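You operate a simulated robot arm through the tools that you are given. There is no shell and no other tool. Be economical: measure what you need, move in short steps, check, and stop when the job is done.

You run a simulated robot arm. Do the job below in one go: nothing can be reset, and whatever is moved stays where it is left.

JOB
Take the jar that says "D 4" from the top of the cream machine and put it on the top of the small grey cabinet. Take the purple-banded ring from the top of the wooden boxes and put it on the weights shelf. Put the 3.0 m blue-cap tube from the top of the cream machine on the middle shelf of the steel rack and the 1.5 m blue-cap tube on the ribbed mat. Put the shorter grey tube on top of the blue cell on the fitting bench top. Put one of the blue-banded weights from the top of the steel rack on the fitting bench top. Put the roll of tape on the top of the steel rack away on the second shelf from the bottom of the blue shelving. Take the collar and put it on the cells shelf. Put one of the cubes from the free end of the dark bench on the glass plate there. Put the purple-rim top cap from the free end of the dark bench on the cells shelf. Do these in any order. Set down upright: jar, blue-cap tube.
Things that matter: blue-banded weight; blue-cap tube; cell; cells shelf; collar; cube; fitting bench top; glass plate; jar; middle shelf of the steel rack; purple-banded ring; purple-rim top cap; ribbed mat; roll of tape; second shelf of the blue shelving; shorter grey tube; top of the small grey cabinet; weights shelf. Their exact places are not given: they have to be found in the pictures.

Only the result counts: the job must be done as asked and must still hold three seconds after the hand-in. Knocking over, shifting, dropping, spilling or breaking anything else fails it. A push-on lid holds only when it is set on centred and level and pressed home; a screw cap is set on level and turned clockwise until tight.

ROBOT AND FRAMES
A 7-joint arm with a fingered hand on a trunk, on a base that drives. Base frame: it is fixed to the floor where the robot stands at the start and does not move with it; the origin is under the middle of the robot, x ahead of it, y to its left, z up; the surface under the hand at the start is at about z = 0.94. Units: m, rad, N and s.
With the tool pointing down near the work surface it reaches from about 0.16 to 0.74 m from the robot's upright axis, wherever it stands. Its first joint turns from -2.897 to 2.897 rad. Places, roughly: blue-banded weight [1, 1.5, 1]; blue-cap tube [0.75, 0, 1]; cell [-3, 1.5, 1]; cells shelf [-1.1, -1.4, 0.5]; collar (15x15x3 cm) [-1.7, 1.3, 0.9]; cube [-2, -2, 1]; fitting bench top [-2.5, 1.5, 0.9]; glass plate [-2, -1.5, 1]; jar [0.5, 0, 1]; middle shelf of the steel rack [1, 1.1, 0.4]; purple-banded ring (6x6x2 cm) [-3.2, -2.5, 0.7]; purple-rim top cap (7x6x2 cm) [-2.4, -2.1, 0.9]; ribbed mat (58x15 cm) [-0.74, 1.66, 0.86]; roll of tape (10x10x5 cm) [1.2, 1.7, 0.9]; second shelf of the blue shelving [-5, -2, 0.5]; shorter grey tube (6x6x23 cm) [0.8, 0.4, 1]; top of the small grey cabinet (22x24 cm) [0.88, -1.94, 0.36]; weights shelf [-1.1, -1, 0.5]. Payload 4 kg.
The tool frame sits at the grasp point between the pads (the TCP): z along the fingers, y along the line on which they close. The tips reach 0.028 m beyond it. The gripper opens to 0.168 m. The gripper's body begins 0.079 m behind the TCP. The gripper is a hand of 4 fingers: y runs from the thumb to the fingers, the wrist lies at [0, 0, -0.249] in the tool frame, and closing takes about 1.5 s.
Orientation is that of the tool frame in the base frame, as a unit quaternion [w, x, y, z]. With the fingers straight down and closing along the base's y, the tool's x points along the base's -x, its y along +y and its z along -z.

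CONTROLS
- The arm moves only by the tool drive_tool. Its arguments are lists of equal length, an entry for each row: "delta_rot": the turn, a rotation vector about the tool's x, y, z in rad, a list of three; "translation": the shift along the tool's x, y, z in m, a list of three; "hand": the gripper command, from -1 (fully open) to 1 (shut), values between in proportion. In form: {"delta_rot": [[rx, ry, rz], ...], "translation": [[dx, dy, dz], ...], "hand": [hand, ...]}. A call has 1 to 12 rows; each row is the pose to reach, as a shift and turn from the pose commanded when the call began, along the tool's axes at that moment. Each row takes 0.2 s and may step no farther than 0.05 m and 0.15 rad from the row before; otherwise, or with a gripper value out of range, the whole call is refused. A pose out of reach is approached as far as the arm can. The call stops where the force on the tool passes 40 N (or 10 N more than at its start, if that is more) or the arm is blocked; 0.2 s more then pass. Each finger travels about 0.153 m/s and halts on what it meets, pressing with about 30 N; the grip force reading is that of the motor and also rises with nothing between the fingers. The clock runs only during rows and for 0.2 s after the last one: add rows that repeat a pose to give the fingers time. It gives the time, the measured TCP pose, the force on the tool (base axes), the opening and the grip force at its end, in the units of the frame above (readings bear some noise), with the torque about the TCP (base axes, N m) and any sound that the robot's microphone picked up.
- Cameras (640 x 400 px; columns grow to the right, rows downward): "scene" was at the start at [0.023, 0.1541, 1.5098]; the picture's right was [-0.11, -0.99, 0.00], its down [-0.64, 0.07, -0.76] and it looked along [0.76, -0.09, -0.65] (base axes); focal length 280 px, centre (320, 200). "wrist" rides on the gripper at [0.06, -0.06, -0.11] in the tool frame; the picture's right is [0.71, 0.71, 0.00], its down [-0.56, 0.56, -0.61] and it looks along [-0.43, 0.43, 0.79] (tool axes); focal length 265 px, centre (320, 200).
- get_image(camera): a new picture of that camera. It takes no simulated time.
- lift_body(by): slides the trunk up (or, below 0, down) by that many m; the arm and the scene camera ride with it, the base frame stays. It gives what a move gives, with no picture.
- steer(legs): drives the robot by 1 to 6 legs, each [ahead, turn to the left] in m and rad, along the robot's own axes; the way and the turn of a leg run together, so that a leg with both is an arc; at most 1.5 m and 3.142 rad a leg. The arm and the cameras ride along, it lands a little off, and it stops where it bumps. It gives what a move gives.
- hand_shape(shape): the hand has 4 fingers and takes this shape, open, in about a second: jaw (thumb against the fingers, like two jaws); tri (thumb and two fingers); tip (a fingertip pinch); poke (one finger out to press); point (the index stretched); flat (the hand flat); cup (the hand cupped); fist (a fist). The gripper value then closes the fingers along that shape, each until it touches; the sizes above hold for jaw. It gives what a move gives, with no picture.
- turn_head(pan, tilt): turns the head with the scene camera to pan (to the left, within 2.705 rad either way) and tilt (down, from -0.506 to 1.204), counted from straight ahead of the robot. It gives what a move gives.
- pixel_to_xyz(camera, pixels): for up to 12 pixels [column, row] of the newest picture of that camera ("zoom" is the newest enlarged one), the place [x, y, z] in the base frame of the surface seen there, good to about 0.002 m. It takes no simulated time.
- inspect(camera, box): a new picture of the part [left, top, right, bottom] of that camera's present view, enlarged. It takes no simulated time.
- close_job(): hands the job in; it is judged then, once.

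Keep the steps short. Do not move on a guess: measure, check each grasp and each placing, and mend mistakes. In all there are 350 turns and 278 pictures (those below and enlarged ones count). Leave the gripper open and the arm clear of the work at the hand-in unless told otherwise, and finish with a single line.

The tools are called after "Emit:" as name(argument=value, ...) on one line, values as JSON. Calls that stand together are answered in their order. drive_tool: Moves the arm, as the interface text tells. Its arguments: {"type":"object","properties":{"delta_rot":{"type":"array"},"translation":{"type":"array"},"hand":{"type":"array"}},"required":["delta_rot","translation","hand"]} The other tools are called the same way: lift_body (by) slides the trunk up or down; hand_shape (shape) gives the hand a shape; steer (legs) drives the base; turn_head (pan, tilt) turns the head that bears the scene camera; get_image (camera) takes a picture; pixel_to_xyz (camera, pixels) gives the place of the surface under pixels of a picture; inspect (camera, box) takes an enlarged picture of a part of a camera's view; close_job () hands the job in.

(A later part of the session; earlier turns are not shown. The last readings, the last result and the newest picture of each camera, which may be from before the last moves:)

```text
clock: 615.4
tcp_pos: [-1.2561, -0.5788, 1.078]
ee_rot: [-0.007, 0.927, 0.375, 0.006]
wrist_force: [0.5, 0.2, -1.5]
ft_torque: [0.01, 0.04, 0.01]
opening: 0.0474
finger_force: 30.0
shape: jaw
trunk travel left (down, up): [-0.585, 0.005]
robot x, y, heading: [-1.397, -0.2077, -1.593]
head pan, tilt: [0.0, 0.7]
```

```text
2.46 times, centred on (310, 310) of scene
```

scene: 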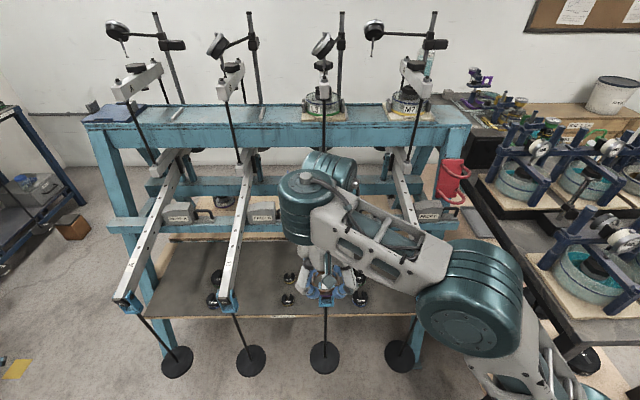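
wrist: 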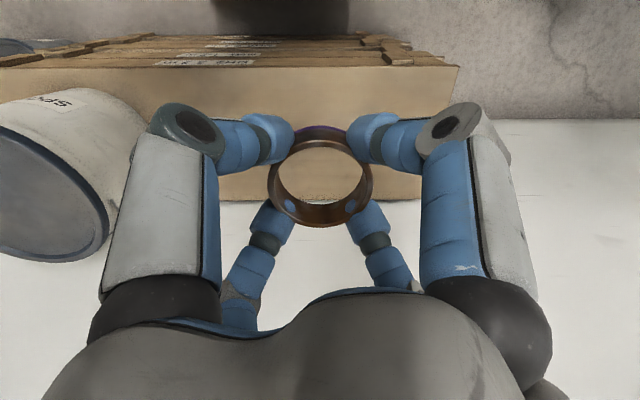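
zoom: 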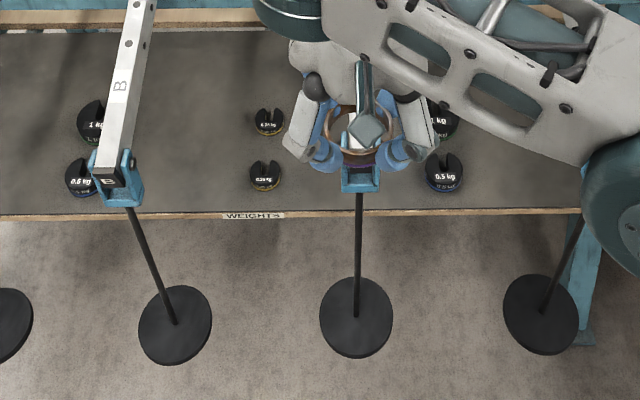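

The weights stand at x −0.81, −1.12, −1.43 in the lever gaps; free shelf is behind them. I'll place the ring at about (−1.125, −1.06) with a 45° forward-tilted hand through gap B–C. First align the robot in front of that gap.

Emit:
steer(legs=[[0, 1.593], [0.272, 0], [0, -1.571], [-0.35, 0]])

Emit:
lift_body(by=-0.3)

```text
clock: 626.9
tcp_pos: [-0.9775, -0.2278, 1.078]
ee_rot: [-0.007, 0.926, 0.379, 0.006]
wrist_force: [-0.2, -0.5, -0.3]
ft_torque: [-0.01, 0.0, -0.03]
opening: 0.0471
finger_force: 30.4
shape: jaw
trunk travel left (down, up): [-0.585, 0.005]
robot x, y, heading: [-1.1216, 0.1406, -1.587]
head pan, tilt: [0.0, 0.7]
```

```text
clock: 629.9
tcp_pos: [-0.9781, -0.2299, 0.7775]
ee_rot: [-0.008, 0.926, 0.378, 0.007]
wrist_force: [0.4, 0.4, -1.8]
ft_torque: [0.02, 0.01, -0.01]
opening: 0.047
finger_force: 29.8
shape: jaw
trunk travel left (down, up): [-0.285, 0.305]
robot x, y, heading: [-1.1235, 0.139, -1.578]
head pan, tilt: [0.0, 0.7]
```

Emit:
drive_tool(delta_rot=[[0, 0, 0], [-0.07, -0.07, 0], [-0.15, -0.15, 0], [-0.23, -0.23, 0], [-0.31, -0.31, 0], [-0.39, -0.39, 0], [-0.47, -0.47, 0], [-0.555, -0.555, 0]], translation=[[-0.035, 0.009, 0], [-0.07, 0.018, 0], [-0.105, 0.028, 0], [-0.14, 0.037, 0.02], [-0.175, 0.046, 0.04], [-0.21, 0.056, 0.06], [-0.245, 0.065, 0.08], [-0.279, 0.074, 0.1]], hand=[1, 1, 1, 1, 1, 1, 1, 1])

Emit:
get_image(camera="scene")

```text
clock: 631.7
tcp_pos: [-1.1205, -0.5412, 0.6815]
ee_rot: [0.346, 0.859, 0.349, -0.142]
wrist_force: [0.3, -0.1, -0.5]
ft_torque: [0.01, 0.03, 0.0]
opening: 0.0471
finger_force: 29.9
shape: jaw
out of reach, approached as far as the arm can: row 4, 5, 6, 7, 8
trunk travel left (down, up): [-0.285, 0.305]
robot x, y, heading: [-1.1217, 0.1404, -1.583]
head pan, tilt: [0.0, 0.7]
```

```text
113 pictures are left
```

scene: 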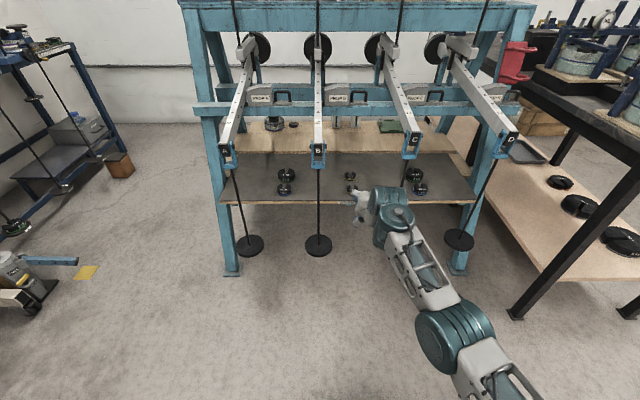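

Emit:
pixel_to_xyz(camera="scene", pixels=[[385, 200], [400, 215], [375, 235], [410, 240], [440, 290], [390, 255], [455, 330], [420, 330], [411, 150], [317, 155], [317, 240]])

```text
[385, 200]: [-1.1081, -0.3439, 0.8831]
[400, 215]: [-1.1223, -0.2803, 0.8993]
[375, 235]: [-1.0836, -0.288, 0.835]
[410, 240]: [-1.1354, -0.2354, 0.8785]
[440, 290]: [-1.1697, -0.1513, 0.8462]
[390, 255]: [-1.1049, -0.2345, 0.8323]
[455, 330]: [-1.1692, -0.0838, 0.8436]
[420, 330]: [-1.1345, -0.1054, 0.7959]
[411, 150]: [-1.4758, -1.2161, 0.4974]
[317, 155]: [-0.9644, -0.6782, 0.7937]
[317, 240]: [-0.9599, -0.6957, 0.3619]
```

Emit:
drive_tool(delta_rot=[[0, 0, 0]], translation=[[0.015, 0.015, 0]], hand=[1])

Emit:
lift_body(by=-0.11)

Emit:
steer(legs=[[0.25, 0.0]])

Emit:
get_image(camera="scene")

Emit:
get_image(camera="wrist")

```text
clock: 632.1
tcp_pos: [-1.1003, -0.5415, 0.6822]
ee_rot: [0.346, 0.859, 0.349, -0.143]
wrist_force: [0.4, 0.0, -2.1]
ft_torque: [0.02, -0.04, 0.01]
opening: 0.0468
finger_force: 29.6
shape: jaw
trunk travel left (down, up): [-0.285, 0.305]
robot x, y, heading: [-1.1243, 0.1359, -1.581]
head pan, tilt: [0.0, 0.7]
```

```text
clock: 633.5
tcp_pos: [-1.1005, -0.5416, 0.5715]
ee_rot: [0.345, 0.86, 0.349, -0.143]
wrist_force: [0.2, -1.0, -1.4]
ft_torque: [0.04, -0.02, -0.02]
opening: 0.047
finger_force: 30.2
shape: jaw
trunk travel left (down, up): [-0.175, 0.415]
robot x, y, heading: [-1.1235, 0.1376, -1.584]
head pan, tilt: [0.0, 0.7]
```

```text
clock: 635.3
tcp_pos: [-1.1042, -0.7897, 0.5719]
ee_rot: [0.345, 0.86, 0.349, -0.143]
wrist_force: [0.2, -0.5, 0.2]
ft_torque: [-0.01, 0.02, -0.01]
opening: 0.0471
finger_force: 30.1
shape: jaw
trunk travel left (down, up): [-0.175, 0.415]
robot x, y, heading: [-1.1293, -0.1125, -1.584]
head pan, tilt: [0.0, 0.7]
```

```text
112 pictures are left
```

scene: 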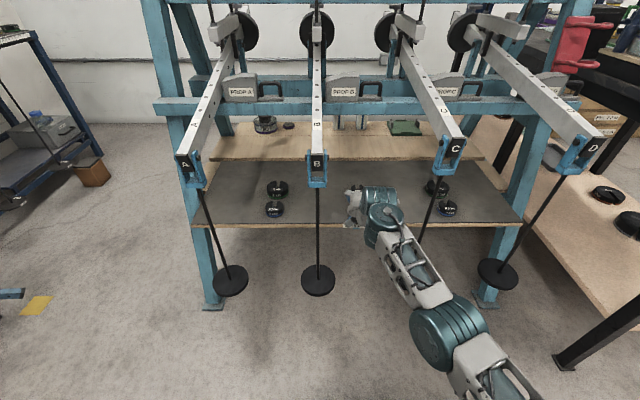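

```text
111 pictures are left
```

wrist: 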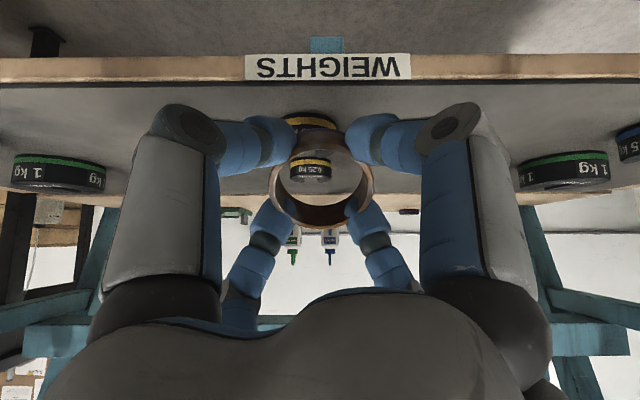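

Emit:
lift_body(by=0.02)

Emit:
pixel_to_xyz(camera="scene", pixels=[[427, 222], [424, 235], [450, 160], [400, 215], [408, 232], [435, 275], [440, 290], [475, 310], [420, 300], [317, 220]])

```text
clock: 636.0
tcp_pos: [-1.1044, -0.7904, 0.5911]
ee_rot: [0.345, 0.859, 0.349, -0.143]
wrist_force: [-0.5, 0.3, -1.6]
ft_torque: [-0.01, -0.02, 0.01]
opening: 0.047
finger_force: 29.9
shape: jaw
trunk travel left (down, up): [-0.195, 0.395]
robot x, y, heading: [-1.1259, -0.1084, -1.584]
head pan, tilt: [0.0, 0.7]
```

```text
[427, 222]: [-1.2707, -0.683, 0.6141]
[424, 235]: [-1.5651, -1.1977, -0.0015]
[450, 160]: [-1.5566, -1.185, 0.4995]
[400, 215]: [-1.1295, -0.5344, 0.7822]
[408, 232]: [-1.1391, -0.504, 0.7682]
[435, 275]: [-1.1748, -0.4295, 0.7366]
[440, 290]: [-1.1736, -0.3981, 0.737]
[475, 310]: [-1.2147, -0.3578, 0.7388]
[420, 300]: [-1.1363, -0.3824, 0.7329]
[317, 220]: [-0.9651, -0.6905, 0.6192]
```

Clearances are fine. Drive in the remaining 0.25 m.

Emit:
steer(legs=[[0.255, 0.0]])

Emit:
get_image(camera="wrist")

Emit:
get_image(camera="scene")

```text
clock: 637.8
tcp_pos: [-1.1065, -1.0484, 0.5923]
ee_rot: [0.345, 0.859, 0.35, -0.144]
wrist_force: [0.0, -0.5, -0.8]
ft_torque: [0.02, -0.02, -0.01]
opening: 0.0471
finger_force: 30.0
shape: jaw
trunk travel left (down, up): [-0.195, 0.395]
robot x, y, heading: [-1.1305, -0.366, -1.584]
head pan, tilt: [0.0, 0.7]
```

```text
110 pictures are left
```

wrist: 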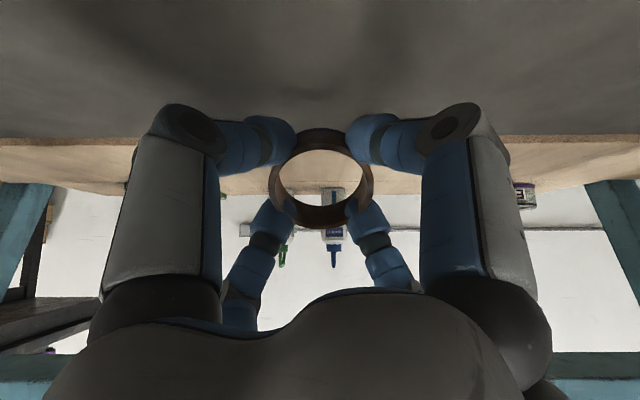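

```text
109 pictures are left
```

scene: 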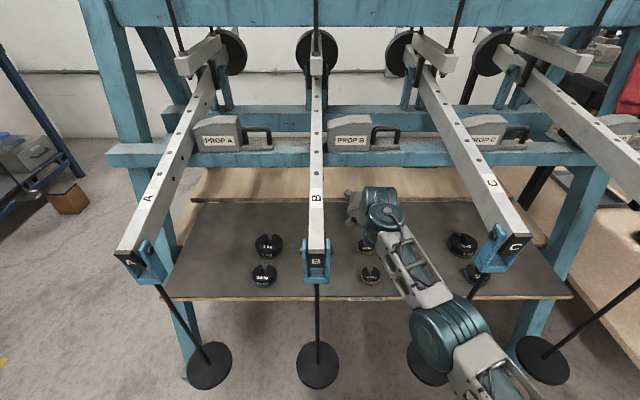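

Emit:
lift_body(by=-0.04)

Emit:
get_image(camera="wrist")

```text
clock: 638.7
tcp_pos: [-1.1065, -1.0474, 0.5516]
ee_rot: [0.346, 0.859, 0.35, -0.142]
wrist_force: [0.4, -0.4, -0.2]
ft_torque: [-0.02, 0.01, 0.0]
opening: 0.0471
finger_force: 30.0
shape: jaw
trunk travel left (down, up): [-0.155, 0.435]
robot x, y, heading: [-1.1295, -0.3657, -1.586]
head pan, tilt: [0.0, 0.7]
```

```text
108 pictures are left
```

wrist: 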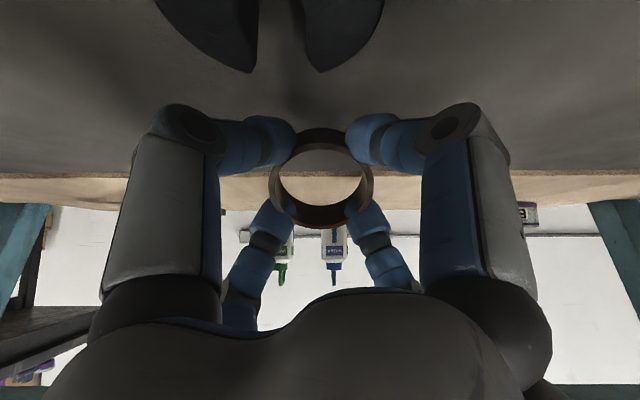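

Emit:
drive_tool(delta_rot=[[0, 0, 0], [0, 0, 0], [0, 0, 0], [0, 0, 0], [0, 0, 0]], translation=[[0, 0, 0], [0, 0, 0], [0, 0, 0], [0, 0, 0], [0, 0, 0]], hand=[0.4, 0.3, 0.2, 0.15, 0.15])

Emit:
get_image(camera="wrist")

```text
clock: 639.9
tcp_pos: [-1.1074, -1.0478, 0.5524]
ee_rot: [0.345, 0.859, 0.35, -0.143]
wrist_force: [0.0, 0.2, 0.1]
ft_torque: [-0.01, -0.02, 0.03]
opening: 0.071
finger_force: 0.0
shape: jaw
trunk travel left (down, up): [-0.155, 0.435]
robot x, y, heading: [-1.1272, -0.3705, -1.589]
head pan, tilt: [0.0, 0.7]
```

```text
107 pictures are left
```

wrist: 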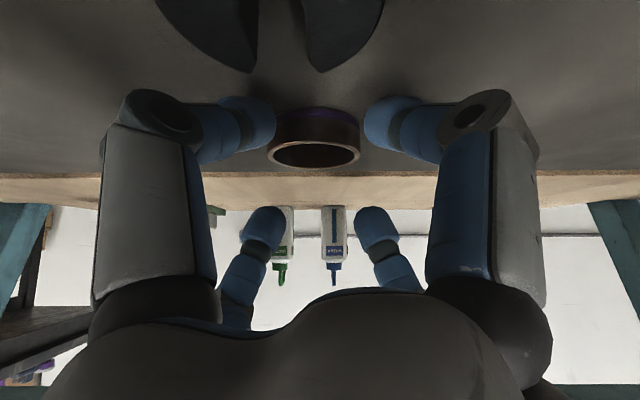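

Ring lies flat on the weights shelf. Raise slightly and back straight out.

Emit:
lift_body(by=0.05)

Emit:
steer(legs=[[-0.55, 0]])

Emit:
inspect(camera="scene", box=[240, 110, 480, 260])

```text
clock: 640.8
tcp_pos: [-1.1074, -1.048, 0.6016]
ee_rot: [0.346, 0.859, 0.349, -0.142]
wrist_force: [1.1, 0.0, -0.6]
ft_torque: [-0.01, 0.0, 0.0]
opening: 0.0709
finger_force: 0.1
shape: jaw
trunk travel left (down, up): [-0.205, 0.385]
robot x, y, heading: [-1.1298, -0.3668, -1.583]
head pan, tilt: [0.0, 0.7]
```

```text
clock: 644.0
tcp_pos: [-1.1007, -0.4937, 0.602]
ee_rot: [0.345, 0.86, 0.349, -0.143]
wrist_force: [0.1, -0.6, 0.5]
ft_torque: [0.05, -0.05, -0.03]
opening: 0.0712
finger_force: 0.1
shape: jaw
trunk travel left (down, up): [-0.205, 0.385]
robot x, y, heading: [-1.1214, 0.1862, -1.585]
head pan, tilt: [0.0, 0.7]
```

```text
2.67 times, centred on (360, 185) of scene
```

zoom: 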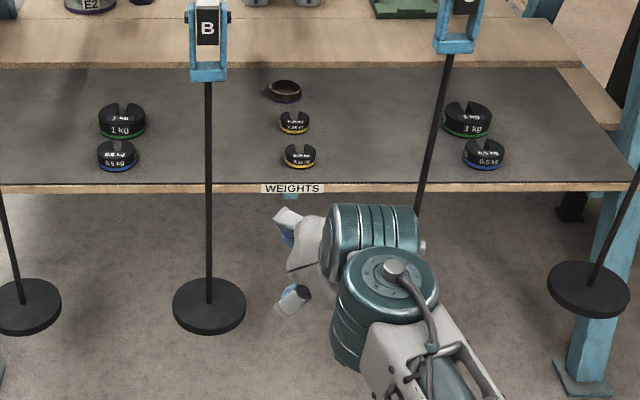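

Ring is in place. Next the collar: make the hand vertical and retract.

Emit:
drive_tool(delta_rot=[[0.07, 0.07, 0], [0.14, 0.14, 0], [0.21, 0.21, 0], [0.28, 0.28, 0], [0.35, 0.35, 0], [0.42, 0.42, 0], [0.49, 0.49, 0], [0.57, 0.57, 0]], translation=[[0.011, -0.011, -0.033], [0.022, -0.022, -0.067], [0.034, -0.034, -0.1], [0.045, -0.045, -0.134], [0.056, -0.056, -0.167], [0.068, -0.068, -0.201], [0.079, -0.079, -0.234], [0.09, -0.09, -0.268]], hand=[-0.5, -1, -1, -1, -1, -1, -1, -1])

Emit:
lift_body(by=0.38)

```text
clock: 645.8
tcp_pos: [-1.0974, -0.2148, 0.7068]
ee_rot: [-0.018, 0.926, 0.377, 0.01]
wrist_force: [-0.2, -0.1, 0.2]
ft_torque: [0.0, 0.02, 0.05]
opening: 0.1679
finger_force: 0.1
shape: jaw
out of reach, approached as far as the arm can: row 1, 2, 3
trunk travel left (down, up): [-0.205, 0.385]
robot x, y, heading: [-1.1193, 0.1892, -1.586]
head pan, tilt: [0.0, 0.7]
```

```text
clock: 649.4
tcp_pos: [-1.0979, -0.2153, 1.0867]
ee_rot: [-0.017, 0.926, 0.378, 0.009]
wrist_force: [0.3, 0.7, -0.5]
ft_torque: [0.0, -0.01, -0.02]
opening: 0.168
finger_force: 0.0
shape: jaw
trunk travel left (down, up): [-0.585, 0.005]
robot x, y, heading: [-1.1228, 0.1884, -1.588]
head pan, tilt: [0.0, 0.7]
```

Emit:
steer(legs=[[0, -1.56], [0.58, 0], [0, -1.571], [0.42, 0]])

Emit:
turn_head(pan=0.0, tilt=0.8)

Emit:
get_image(camera="scene")

Emit:
get_image(camera="wrist")

```text
clock: 662.5
tcp_pos: [-1.741, 1.0076, 1.0868]
ee_rot: [-0.009, -0.39, 0.921, -0.018]
wrist_force: [-0.1, 1.0, 0.3]
ft_torque: [-0.03, 0.0, -0.01]
opening: 0.1683
finger_force: 0.2
shape: jaw
trunk travel left (down, up): [-0.585, 0.005]
robot x, y, heading: [-1.7057, 0.6077, 1.582]
head pan, tilt: [0.0, 0.7]
```

```text
clock: 663.2
tcp_pos: [-1.742, 1.0068, 1.0865]
ee_rot: [-0.01, -0.39, 0.921, -0.016]
wrist_force: [-0.6, 0.0, -0.2]
ft_torque: [-0.02, -0.02, 0.02]
opening: 0.1679
finger_force: 0.1
shape: jaw
trunk travel left (down, up): [-0.585, 0.005]
robot x, y, heading: [-1.7074, 0.6037, 1.585]
head pan, tilt: [0.0, 0.799]
```

```text
105 pictures are left
```

scene: 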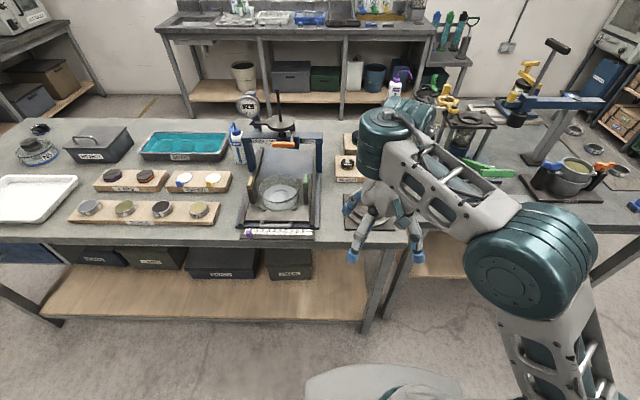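

```text
104 pictures are left
```

wrist: 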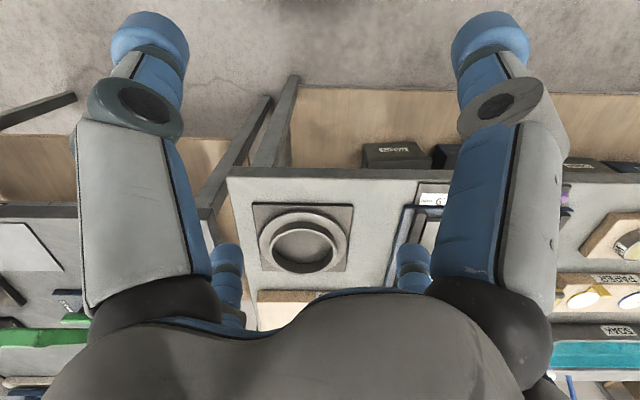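

Emit:
pixel_to_xyz(camera="wrist", pixels=[[304, 222], [304, 208], [262, 240], [348, 240], [275, 243], [335, 243], [304, 268], [304, 245], [256, 208], [350, 208], [304, 213]])

Emit:
inspect(camera="wrist", box=[240, 190, 370, 290])

```text
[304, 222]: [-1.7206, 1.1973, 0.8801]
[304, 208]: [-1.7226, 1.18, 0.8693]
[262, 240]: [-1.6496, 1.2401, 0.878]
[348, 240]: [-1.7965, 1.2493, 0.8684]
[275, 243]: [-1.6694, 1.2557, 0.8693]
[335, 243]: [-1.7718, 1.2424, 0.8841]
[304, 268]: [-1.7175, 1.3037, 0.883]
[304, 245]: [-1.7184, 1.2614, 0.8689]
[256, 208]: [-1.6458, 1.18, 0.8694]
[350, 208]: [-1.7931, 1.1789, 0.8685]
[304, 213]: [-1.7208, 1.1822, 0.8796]
```

```text
4.00 times, centred on (305, 240) of wrist
```

zoom: 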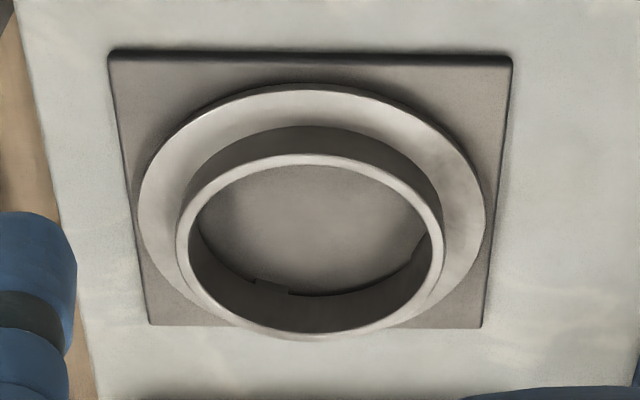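

Collar centre (−1.721, 1.257), flange top z 0.879, raised ring dia ≈0.113. Move above it with the hand levelled.

Emit:
drive_tool(delta_rot=[[-0.005, -0.007, 0], [-0.01, -0.015, 0], [-0.0215, -0.031, 0], [-0.0215, -0.031, 0], [-0.0215, -0.031, 0], [-0.0215, -0.031, 0], [-0.0215, -0.031, 0], [-0.0215, -0.031, 0]], translation=[[-0.032, 0.026, 0], [-0.065, 0.053, 0], [-0.097, 0.08, 0], [-0.13, 0.106, 0], [-0.162, 0.133, 0], [-0.194, 0.159, 0], [-0.194, 0.159, 0.04], [-0.194, 0.159, 0.08]], hand=[-0.9, -0.8, -0.75, -0.7, -0.7, -0.7, -0.7, -0.7])

Emit:
get_image(camera="wrist")

```text
clock: 665.0
tcp_pos: [-1.721, 1.254, 0.9964]
ee_rot: [0.001, -0.391, 0.921, -0.001]
wrist_force: [0.3, 0.0, -0.1]
ft_torque: [0.01, 0.01, -0.01]
opening: 0.1431
finger_force: 0.1
shape: jaw
trunk travel left (down, up): [-0.585, 0.005]
robot x, y, heading: [-1.7065, 0.6045, 1.581]
head pan, tilt: [0.0, 0.799]
```

```text
102 pictures are left
```

wrist: 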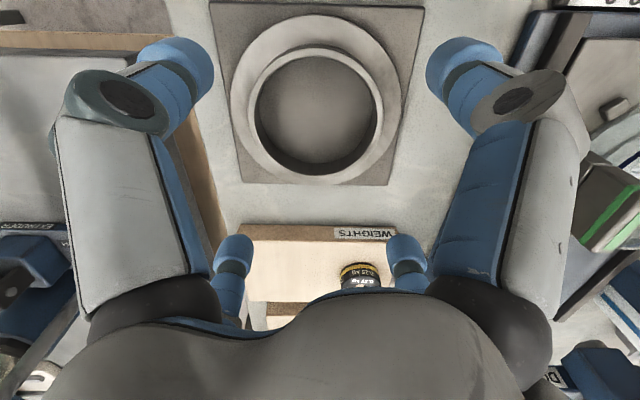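

Emit:
pixel_to_xyz(camera="wrist", pixels=[[320, 230], [362, 272], [400, 240], [255, 60], [378, 60], [315, 35], [315, 160], [315, 172], [315, 20], [246, 100], [383, 100]])

```text
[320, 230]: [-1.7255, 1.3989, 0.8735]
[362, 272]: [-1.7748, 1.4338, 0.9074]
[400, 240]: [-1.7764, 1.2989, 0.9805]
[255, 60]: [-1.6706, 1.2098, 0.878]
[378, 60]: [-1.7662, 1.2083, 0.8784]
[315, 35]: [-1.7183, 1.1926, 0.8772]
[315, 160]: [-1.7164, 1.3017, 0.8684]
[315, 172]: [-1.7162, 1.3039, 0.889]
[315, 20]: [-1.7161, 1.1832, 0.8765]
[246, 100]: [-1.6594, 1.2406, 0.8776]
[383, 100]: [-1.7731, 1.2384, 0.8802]
```

Emit:
drive_tool(delta_rot=[[0, 0, 0], [0, 0, 0], [0, 0, 0], [0, 0, 0], [0, 0, 0], [0, 0, 0], [0, 0, 0], [0, 0, 0]], translation=[[-0.004, -0.001, 0.04], [-0.004, -0.001, 0.075], [-0.004, -0.001, 0.084], [-0.004, -0.001, 0.084], [-0.004, -0.001, 0.084], [-0.004, -0.001, 0.084], [-0.004, -0.001, 0.084], [-0.004, -0.001, 0.084]], hand=[-0.7, -0.7, -0.7, -0.5, -0.2, 0.2, 0.6, 0.6])

Emit:
get_image(camera="wrist")

```text
clock: 666.8
tcp_pos: [-1.7165, 1.256, 0.9121]
ee_rot: [-0.001, -0.39, 0.921, -0.002]
wrist_force: [-0.4, -0.3, -0.1]
ft_torque: [0.03, 0.03, -0.04]
opening: 0.1102
finger_force: 30.0
shape: jaw
trunk travel left (down, up): [-0.585, 0.005]
robot x, y, heading: [-1.7029, 0.6022, 1.584]
head pan, tilt: [0.0, 0.799]
```

```text
101 pictures are left
```

wrist: 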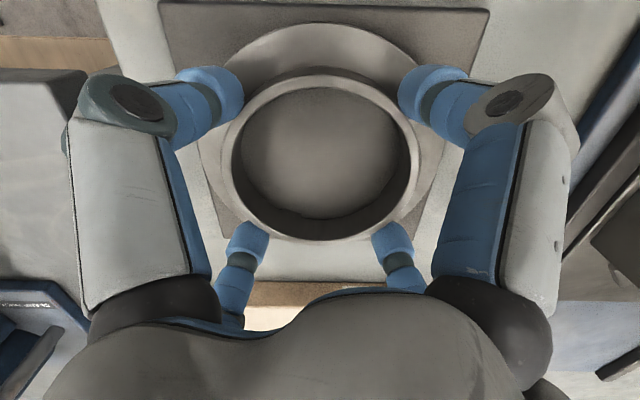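

Gripped at 0.110. Lift slowly and check the board stays.

Emit:
drive_tool(delta_rot=[[0, 0, 0], [0, 0, 0], [0, 0, 0], [0, 0, 0], [0, 0, 0], [0, 0, 0]], translation=[[0, 0, 0], [0, 0, -0.02], [0, 0, -0.05], [0, 0, -0.09], [0, 0, -0.13], [0, 0, -0.17]], hand=[1, 1, 1, 1, 1, 1])

Emit:
get_image(camera="wrist")

```text
clock: 668.2
tcp_pos: [-1.718, 1.2573, 1.0819]
ee_rot: [0.0, -0.391, 0.92, -0.002]
wrist_force: [-0.1, 0.1, -2.5]
ft_torque: [0.02, -0.02, 0.02]
opening: 0.1098
finger_force: 29.7
shape: jaw
trunk travel left (down, up): [-0.585, 0.005]
robot x, y, heading: [-1.7021, 0.6027, 1.587]
head pan, tilt: [0.0, 0.799]
```

```text
100 pictures are left
```

wrist: 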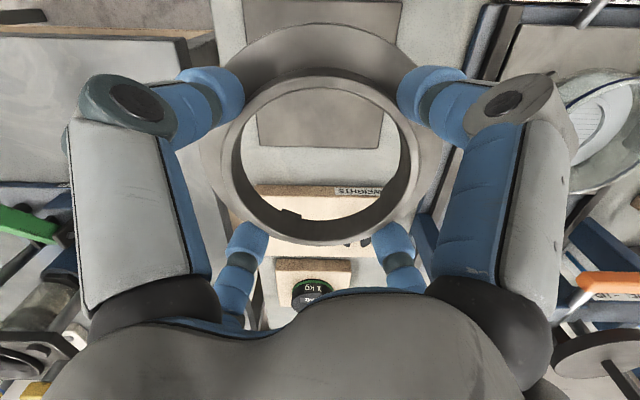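

Collar held, board left in place. Retract before driving.

Emit:
drive_tool(delta_rot=[[0, 0, 0], [0, 0, 0], [0, 0, 0], [0, 0, 0], [0, 0, 0], [0, 0, 0]], translation=[[0.03, -0.029, 0], [0.06, -0.058, 0], [0.09, -0.087, 0], [0.12, -0.116, 0], [0.15, -0.145, 0], [0.18, -0.174, 0]], hand=[1, 1, 1, 1, 1, 1])

```text
clock: 669.6
tcp_pos: [-1.7183, 1.0056, 1.0815]
ee_rot: [0.001, -0.39, 0.921, -0.002]
wrist_force: [0.5, 0.4, -2.7]
ft_torque: [0.0, 0.0, 0.03]
opening: 0.1095
finger_force: 29.7
shape: jaw
trunk travel left (down, up): [-0.585, 0.005]
robot x, y, heading: [-1.7041, 0.6037, 1.584]
head pan, tilt: [0.0, 0.799]
```

Emit:
steer(legs=[[0, -1.585], [1.5, 0], [0.19, 0], [0, -1.571], [1.5, 0], [1.1, 0]])

```text
clock: 692.7
tcp_pos: [0.0476, -1.1992, 1.0822]
ee_rot: [-0.001, 0.914, 0.405, 0.001]
wrist_force: [0.1, -0.3, -2.5]
ft_torque: [0.0, 0.0, 0.0]
opening: 0.1091
finger_force: 29.8
shape: jaw
trunk travel left (down, up): [-0.585, 0.005]
robot x, y, heading: [0.0201, -0.8005, -1.343]
head pan, tilt: [0.0, 0.799]
stopped in leg 5: the robot was blocked; the commanded pose is now the measured one
```

Blocked near the floor jack. Look at what was touched.

Emit:
turn_head(pan=0.9, tilt=1.0)

Emit:
get_image(camera="scene")

```text
clock: 693.9
tcp_pos: [0.0489, -1.1999, 1.0807]
ee_rot: [-0.002, 0.914, 0.406, 0.0]
wrist_force: [0.3, 0.0, -1.5]
ft_torque: [-0.01, 0.04, 0.0]
opening: 0.1089
finger_force: 30.0
shape: jaw
trunk travel left (down, up): [-0.585, 0.005]
robot x, y, heading: [0.0188, -0.8027, -1.342]
head pan, tilt: [0.901, 1.0]
```

```text
99 pictures are left
```

scene: 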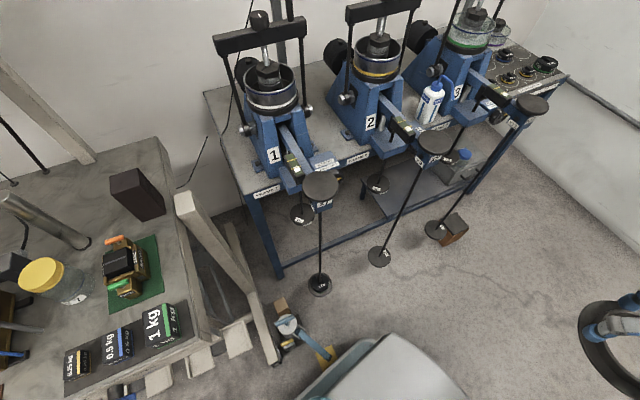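

Back off, steer a little further from the jack (x ≈ −0.09), and go on.

Emit:
steer(legs=[[-0.3, 0]])

Emit:
get_image(camera="scene")

```text
clock: 695.9
tcp_pos: [-0.018, -0.9044, 1.0824]
ee_rot: [-0.001, 0.914, 0.405, 0.001]
wrist_force: [-0.3, -0.6, -1.9]
ft_torque: [0.01, 0.02, -0.02]
opening: 0.1088
finger_force: 30.2
shape: jaw
trunk travel left (down, up): [-0.585, 0.005]
robot x, y, heading: [-0.0496, -0.5077, -1.349]
head pan, tilt: [0.901, 1.0]
```

```text
98 pictures are left
```

scene: 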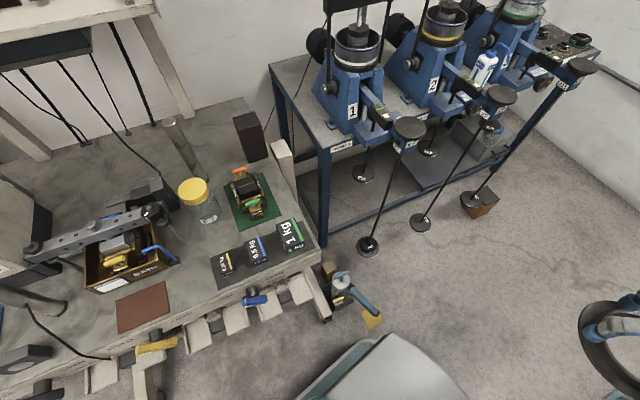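

Emit:
pixel_to_xyz(camera="scene", pixels=[[374, 313], [360, 300], [370, 320], [340, 285], [345, 300]])

Emit:
steer(legs=[[0, -0.32], [0.5, 0], [0, 0.095]])

```text
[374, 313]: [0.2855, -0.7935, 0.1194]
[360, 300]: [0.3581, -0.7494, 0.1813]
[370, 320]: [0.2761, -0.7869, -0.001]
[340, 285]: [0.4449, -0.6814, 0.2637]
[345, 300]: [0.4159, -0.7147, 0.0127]
```

```text
clock: 700.4
tcp_pos: [-0.1519, -1.3991, 1.082]
ee_rot: [-0.002, 0.953, 0.302, 0.0]
wrist_force: [0.4, -1.1, -1.0]
ft_torque: [-0.02, -0.02, 0.0]
opening: 0.109
finger_force: 30.3
shape: jaw
trunk travel left (down, up): [-0.585, 0.005]
robot x, y, heading: [-0.0969, -1.0031, -1.571]
head pan, tilt: [0.901, 1.0]
```

The jack is where it was (handle within 4 mm). Continue to the wall side of the cells shelf.

Emit:
steer(legs=[[1.05, 0], [0, -1.571], [0.855, 0], [0, -1.571]])

Emit:
turn_head(pan=0.0, tilt=0.8)

Emit:
lift_body(by=-0.4)

Emit:
get_image(camera="scene")

```text
clock: 717.6
tcp_pos: [-0.8933, -1.641, 1.0805]
ee_rot: [0.0, -0.295, 0.956, -0.003]
wrist_force: [0.5, -0.1, -1.5]
ft_torque: [-0.04, 0.02, 0.01]
opening: 0.1084
finger_force: 30.3
shape: jaw
trunk travel left (down, up): [-0.585, 0.005]
robot x, y, heading: [-0.9527, -2.0376, 1.556]
head pan, tilt: [0.901, 1.0]
```

```text
clock: 718.8
tcp_pos: [-0.8931, -1.6401, 1.0822]
ee_rot: [0.0, -0.294, 0.956, -0.002]
wrist_force: [0.2, -0.1, -2.1]
ft_torque: [0.02, 0.03, 0.0]
opening: 0.1084
finger_force: 29.8
shape: jaw
trunk travel left (down, up): [-0.585, 0.005]
robot x, y, heading: [-0.954, -2.0352, 1.549]
head pan, tilt: [0.0, 0.799]
```

```text
clock: 722.6
tcp_pos: [-0.8927, -1.6409, 0.6828]
ee_rot: [-0.001, -0.295, 0.955, -0.002]
wrist_force: [-0.7, 0.0, -1.8]
ft_torque: [0.03, -0.02, -0.02]
opening: 0.1083
finger_force: 30.3
shape: jaw
trunk travel left (down, up): [-0.185, 0.405]
robot x, y, heading: [-0.9552, -2.0372, 1.557]
head pan, tilt: [0.0, 0.799]
```

```text
97 pictures are left
```

scene: 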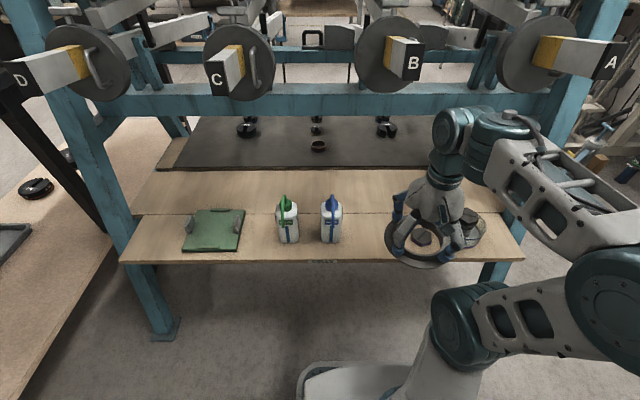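

Emit:
drive_tool(delta_rot=[[0, 0, 0], [0, 0, 0], [0, 0, 0]], translation=[[0.025, 0.017, 0.02], [0.0504, 0.0344, 0.055], [0.0504, 0.0344, 0.103]], hand=[1, 1, 1])

Emit:
drive_tool(delta_rot=[[0, 0, 0], [0, 0, 0], [0, 0, 0], [0, 0, 0], [0, 0, 0], [0, 0, 0]], translation=[[-0.022, 0.032, 0], [-0.044, 0.064, 0], [-0.066, 0.096, 0], [-0.088, 0.128, 0], [-0.11, 0.16, 0], [-0.1297, 0.19, 0]], hand=[1, 1, 1, 1, 1, 1])

Emit:
get_image(camera="scene")

```text
clock: 723.4
tcp_pos: [-0.9544, -1.641, 0.578]
ee_rot: [-0.001, -0.294, 0.956, -0.001]
wrist_force: [0.6, -0.2, -1.1]
ft_torque: [0.0, 0.02, -0.02]
opening: 0.1082
finger_force: 29.7
shape: jaw
trunk travel left (down, up): [-0.185, 0.405]
robot x, y, heading: [-0.9609, -2.0382, 1.554]
head pan, tilt: [0.0, 0.799]
```

```text
clock: 724.8
tcp_pos: [-0.9537, -1.4116, 0.5773]
ee_rot: [-0.001, -0.294, 0.956, -0.002]
wrist_force: [-0.7, -0.5, -1.6]
ft_torque: [0.02, 0.03, 0.03]
opening: 0.108
finger_force: 29.9
shape: jaw
trunk travel left (down, up): [-0.185, 0.405]
robot x, y, heading: [-0.9567, -2.0372, 1.559]
head pan, tilt: [0.0, 0.799]
```

```text
96 pictures are left
```

scene: 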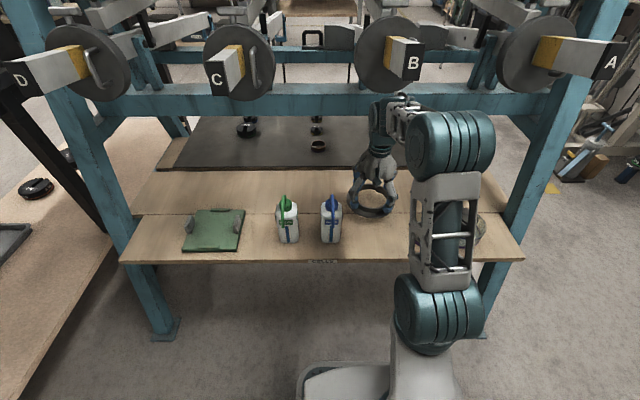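

Emit:
drive_tool(delta_rot=[[0, 0, 0], [0, 0, 0], [0, 0, 0], [0, 0, 0], [0, 0, 0]], translation=[[0, 0, 0.015], [0, 0, 0.03], [0, 0, 0.035], [0, 0, 0.038], [0, 0, 0.04]], hand=[1, 1, 1, 1, 1])

Emit:
get_image(camera="wrist")

```text
clock: 726.0
tcp_pos: [-0.9528, -1.4113, 0.5422]
ee_rot: [0.001, -0.294, 0.956, 0.001]
wrist_force: [1.0, -4.2, 38.1]
ft_torque: [-0.5, 0.07, 0.23]
opening: 0.1067
finger_force: 30.1
shape: jaw
trunk travel left (down, up): [-0.185, 0.405]
robot x, y, heading: [-0.9549, -2.0352, 1.557]
head pan, tilt: [0.0, 0.799]
```

```text
95 pictures are left
```

wrist: 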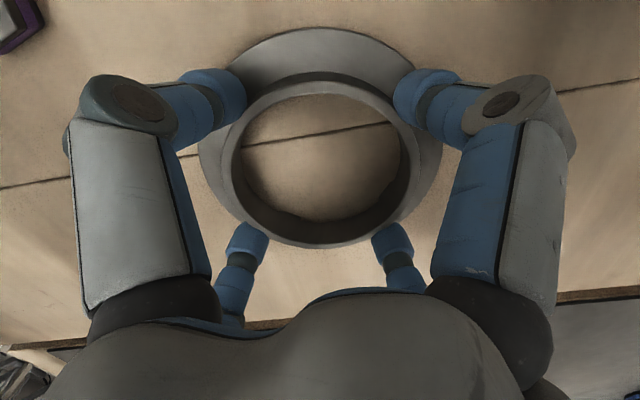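

On the shelf. Ease, open a little, lift and withdraw.

Emit:
drive_tool(delta_rot=[[0, 0, 0], [0, 0, 0], [0, 0, 0], [0, 0, 0], [0, 0, 0], [0, 0, 0], [0, 0, 0]], translation=[[0, 0, -0.003], [0, 0, -0.003], [0, 0, -0.003], [0, 0, -0.003], [0, 0, -0.02], [0, 0, -0.04], [0, 0, -0.055]], hand=[0.2, -0.3, -0.5, -0.6, -0.6, -0.6, -0.6])

Emit:
drive_tool(delta_rot=[[0, 0, 0], [0, 0, 0], [0, 0, 0], [0, 0, 0], [0, 0, 0], [0, 0, 0]], translation=[[0.022, -0.032, 0], [0.044, -0.064, 0], [0.066, -0.096, 0], [0.088, -0.128, 0], [0.11, -0.16, 0], [0.1297, -0.19, 0]], hand=[-0.6, -0.6, -0.6, -0.6, -0.6, -0.6])

Emit:
get_image(camera="scene")

```text
clock: 727.6
tcp_pos: [-0.9524, -1.4125, 0.5896]
ee_rot: [-0.001, -0.296, 0.955, -0.006]
wrist_force: [0.0, 0.0, -0.1]
ft_torque: [-0.01, 0.0, 0.01]
opening: 0.1341
finger_force: 0.0
shape: jaw
trunk travel left (down, up): [-0.185, 0.405]
robot x, y, heading: [-0.9564, -2.0366, 1.557]
head pan, tilt: [0.0, 0.799]
```

```text
clock: 729.0
tcp_pos: [-0.9536, -1.64, 0.5942]
ee_rot: [0.0, -0.295, 0.955, -0.002]
wrist_force: [0.0, 1.0, -0.2]
ft_torque: [-0.05, -0.06, 0.01]
opening: 0.1339
finger_force: 0.0
shape: jaw
trunk travel left (down, up): [-0.185, 0.405]
robot x, y, heading: [-0.9585, -2.038, 1.555]
head pan, tilt: [0.0, 0.799]
```

```text
94 pictures are left
```

scene: 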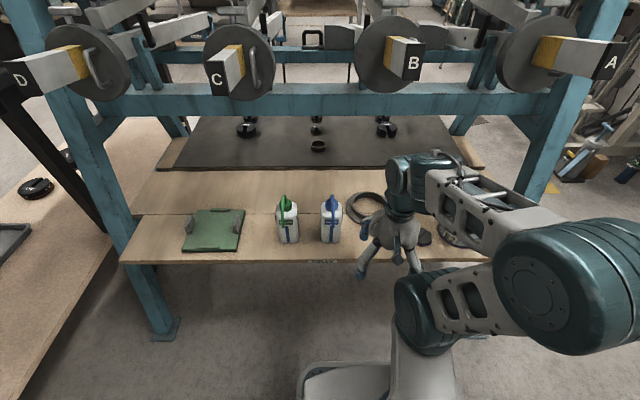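

Collar is on the cells shelf. Next the shorter grey tube: drive out of here first (turn at low height), then north.

Emit:
steer(legs=[[0, -1.555], [0.86, 0], [0, 1.571], [1.5, 0], [1.1, 0]])

Emit:
lift_body(by=0.35)

Emit:
turn_head(pan=-1.0, tilt=0.6)

Emit:
get_image(camera="scene")

```text
clock: 753.4
tcp_pos: [-0.0843, 0.9673, 0.5943]
ee_rot: [0.0, -0.302, 0.953, -0.002]
wrist_force: [-0.3, 0.5, -0.1]
ft_torque: [-0.01, 0.01, -0.01]
opening: 0.1342
finger_force: 0.0
shape: jaw
trunk travel left (down, up): [-0.185, 0.405]
robot x, y, heading: [-0.0813, 0.5696, 1.571]
head pan, tilt: [0.0, 0.799]
```

```text
clock: 756.9
tcp_pos: [-0.0842, 0.9684, 0.9437]
ee_rot: [-0.001, -0.301, 0.954, -0.003]
wrist_force: [0.2, 0.3, 0.2]
ft_torque: [0.04, 0.01, -0.01]
opening: 0.1341
finger_force: 0.2
shape: jaw
trunk travel left (down, up): [-0.535, 0.055]
robot x, y, heading: [-0.078, 0.5711, 1.571]
head pan, tilt: [0.0, 0.799]
```

```text
clock: 758.1
tcp_pos: [-0.0831, 0.9676, 0.9431]
ee_rot: [-0.001, -0.302, 0.953, -0.002]
wrist_force: [-0.2, 0.1, 0.4]
ft_torque: [-0.01, 0.0, 0.02]
opening: 0.134
finger_force: 0.0
shape: jaw
trunk travel left (down, up): [-0.535, 0.055]
robot x, y, heading: [-0.0774, 0.5701, 1.569]
head pan, tilt: [-1.0, 0.6]
```

```text
93 pictures are left
```

scene: 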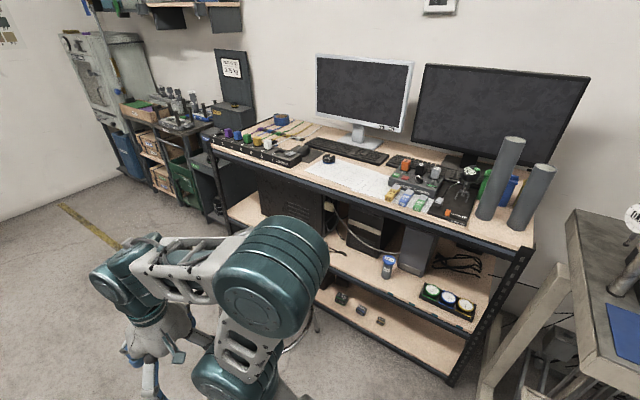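

Fix yaw, then pitch the hand to horizontal in free space.

Emit:
drive_tool(delta_rot=[[0, 0, -0.09], [0, 0, -0.172]], translation=[[0, 0, 0], [0, 0, 0]], hand=[-0.5, -0.4])

Emit:
drive_tool(delta_rot=[[-0.0926, -0.0926, 0], [-0.185, -0.185, 0], [-0.278, -0.278, 0], [-0.37, -0.37, 0], [-0.463, -0.463, 0], [-0.556, -0.556, 0], [-0.648, -0.648, 0], [-0.741, -0.741, 0], [-0.833, -0.833, 0], [-0.926, -0.926, 0], [-1.019, -1.019, 0], [-1.111, -1.111, 0]], translation=[[-0.014, 0.014, -0.01], [-0.028, 0.028, -0.02], [-0.042, 0.042, -0.03], [-0.056, 0.056, -0.04], [-0.07, 0.07, -0.05], [-0.085, 0.085, -0.06], [-0.1, 0.1, -0.07], [-0.115, 0.115, -0.08], [-0.13, 0.13, -0.09], [-0.145, 0.145, -0.1], [-0.155, 0.155, -0.1], [-0.155, 0.155, -0.1]], hand=[-0.4, -0.4, -0.4, -0.4, -0.4, -0.4, -0.4, -0.4, -0.4, -0.4, -0.4, -0.4])

Emit:
get_image(camera="scene")

```text
clock: 758.7
tcp_pos: [-0.0841, 0.9673, 0.9446]
ee_rot: [-0.001, -0.383, 0.924, -0.002]
wrist_force: [0.2, 0.7, -0.4]
ft_torque: [0.0, -0.01, 0.0]
opening: 0.118
finger_force: 0.1
shape: jaw
trunk travel left (down, up): [-0.535, 0.055]
robot x, y, heading: [-0.08, 0.5696, 1.574]
head pan, tilt: [-1.0, 0.6]
```

```text
clock: 761.3
tcp_pos: [-0.0843, 1.1873, 1.0432]
ee_rot: [0.27, -0.271, 0.654, 0.653]
wrist_force: [-0.7, -0.6, -0.4]
ft_torque: [-0.01, 0.02, 0.02]
opening: 0.1179
finger_force: 0.1
shape: jaw
trunk travel left (down, up): [-0.535, 0.055]
robot x, y, heading: [-0.0842, 0.5719, 1.571]
head pan, tilt: [-1.0, 0.6]
```

```text
92 pictures are left
```

scene: 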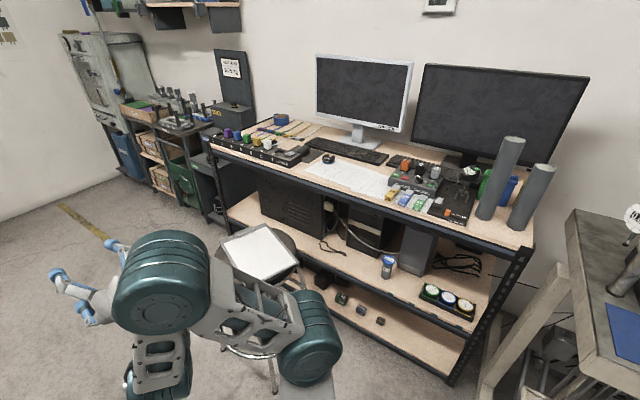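

Emit:
pixel_to_xyz(camera="scene", pixels=[[531, 195], [519, 195], [541, 195], [521, 228], [527, 220], [512, 222], [536, 222], [497, 185], [486, 215], [496, 218], [545, 167], [513, 140]])

Emit:
inspect(camera="scene", box=[440, 120, 580, 250])

```text
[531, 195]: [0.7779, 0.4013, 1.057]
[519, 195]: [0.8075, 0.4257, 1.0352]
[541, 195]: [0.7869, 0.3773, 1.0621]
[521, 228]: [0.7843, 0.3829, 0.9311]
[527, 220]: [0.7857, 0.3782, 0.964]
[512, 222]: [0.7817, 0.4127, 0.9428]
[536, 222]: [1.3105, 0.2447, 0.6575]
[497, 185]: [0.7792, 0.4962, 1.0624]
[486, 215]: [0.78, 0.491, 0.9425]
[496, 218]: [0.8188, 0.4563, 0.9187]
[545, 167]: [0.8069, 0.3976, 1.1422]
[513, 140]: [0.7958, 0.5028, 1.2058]
```

```text
3.08 times, centred on (510, 185) of scene
```

zoom: 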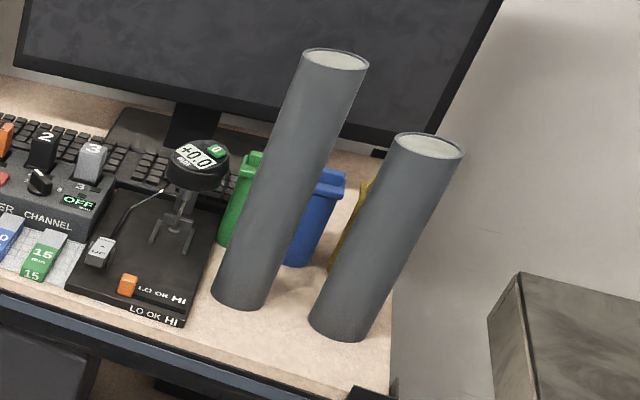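

Short tube axis (0.807, 0.398), tall one at (0.80, 0.50). Turn to face the rack and shift the hand to y≈0.395.

Emit:
steer(legs=[[0, -1.571]])

Emit:
drive_tool(delta_rot=[[0, 0, 0], [0, 0, 0], [0, 0, 0], [0, 0, 0]], translation=[[-0.031, -0.032, 0], [-0.061, -0.063, 0], [-0.091, -0.095, 0], [-0.121, -0.126, 0]], hand=[-0.3, -0.3, -0.3, -0.3])

Emit:
get_image(camera="wrist")

```text
clock: 765.6
tcp_pos: [0.5341, 0.5672, 1.0431]
ee_rot: [0.654, 0.275, 0.652, 0.266]
wrist_force: [0.5, -0.5, 0.9]
ft_torque: [0.0, 0.0, 0.01]
opening: 0.1179
finger_force: 0.1
shape: jaw
trunk travel left (down, up): [-0.535, 0.055]
robot x, y, heading: [-0.0796, 0.5687, -0.015]
head pan, tilt: [-1.0, 0.6]
```

```text
clock: 766.6
tcp_pos: [0.5311, 0.393, 1.0369]
ee_rot: [0.655, 0.274, 0.651, 0.268]
wrist_force: [-0.2, -0.1, 0.1]
ft_torque: [0.04, 0.02, 0.0]
opening: 0.1094
finger_force: 0.0
shape: jaw
trunk travel left (down, up): [-0.535, 0.055]
robot x, y, heading: [-0.0775, 0.5724, -0.012]
head pan, tilt: [-1.0, 0.6]
```

```text
90 pictures are left
```

wrist: 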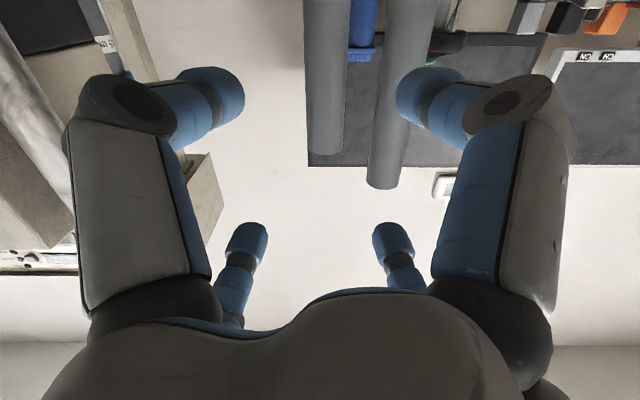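

Emit:
steer(legs=[[0.15, 0.0]])

Emit:
get_image(camera="wrist")

```text
clock: 768.0
tcp_pos: [0.6826, 0.3948, 1.0372]
ee_rot: [0.656, 0.274, 0.651, 0.267]
wrist_force: [0.5, 0.6, -0.2]
ft_torque: [0.02, -0.01, 0.0]
opening: 0.1094
finger_force: 0.0
shape: jaw
trunk travel left (down, up): [-0.535, 0.055]
robot x, y, heading: [0.0716, 0.5705, -0.011]
head pan, tilt: [-1.0, 0.6]
```

```text
89 pictures are left
```

wrist: 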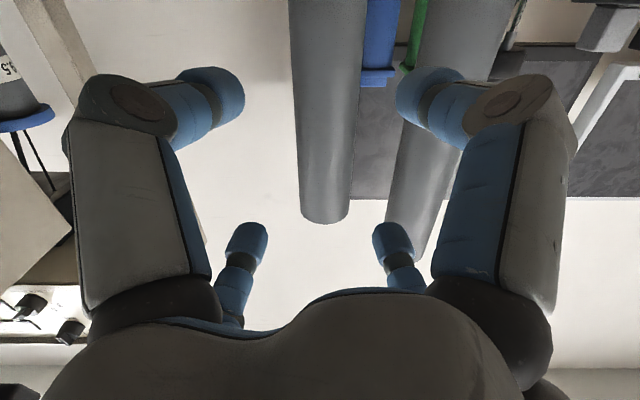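

Emit:
steer(legs=[[0.07, 0.0]])

Emit:
get_image(camera="wrist")

```text
clock: 769.0
tcp_pos: [0.7531, 0.3926, 1.0368]
ee_rot: [0.655, 0.274, 0.651, 0.268]
wrist_force: [0.6, -0.1, 0.8]
ft_torque: [-0.02, 0.03, -0.02]
opening: 0.1094
finger_force: 0.0
shape: jaw
trunk travel left (down, up): [-0.535, 0.055]
robot x, y, heading: [0.1405, 0.5719, -0.009]
head pan, tilt: [-1.0, 0.6]
```

```text
88 pictures are left
```

wrist: 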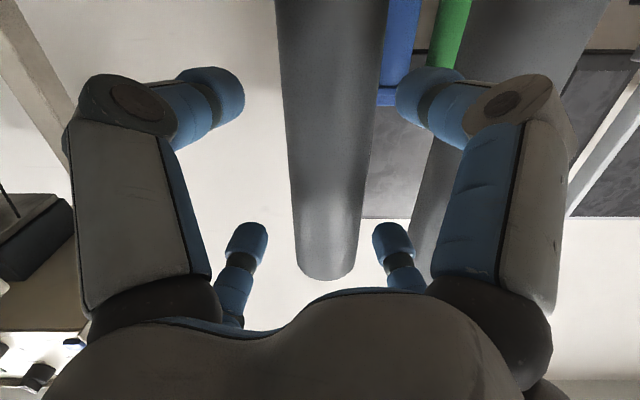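

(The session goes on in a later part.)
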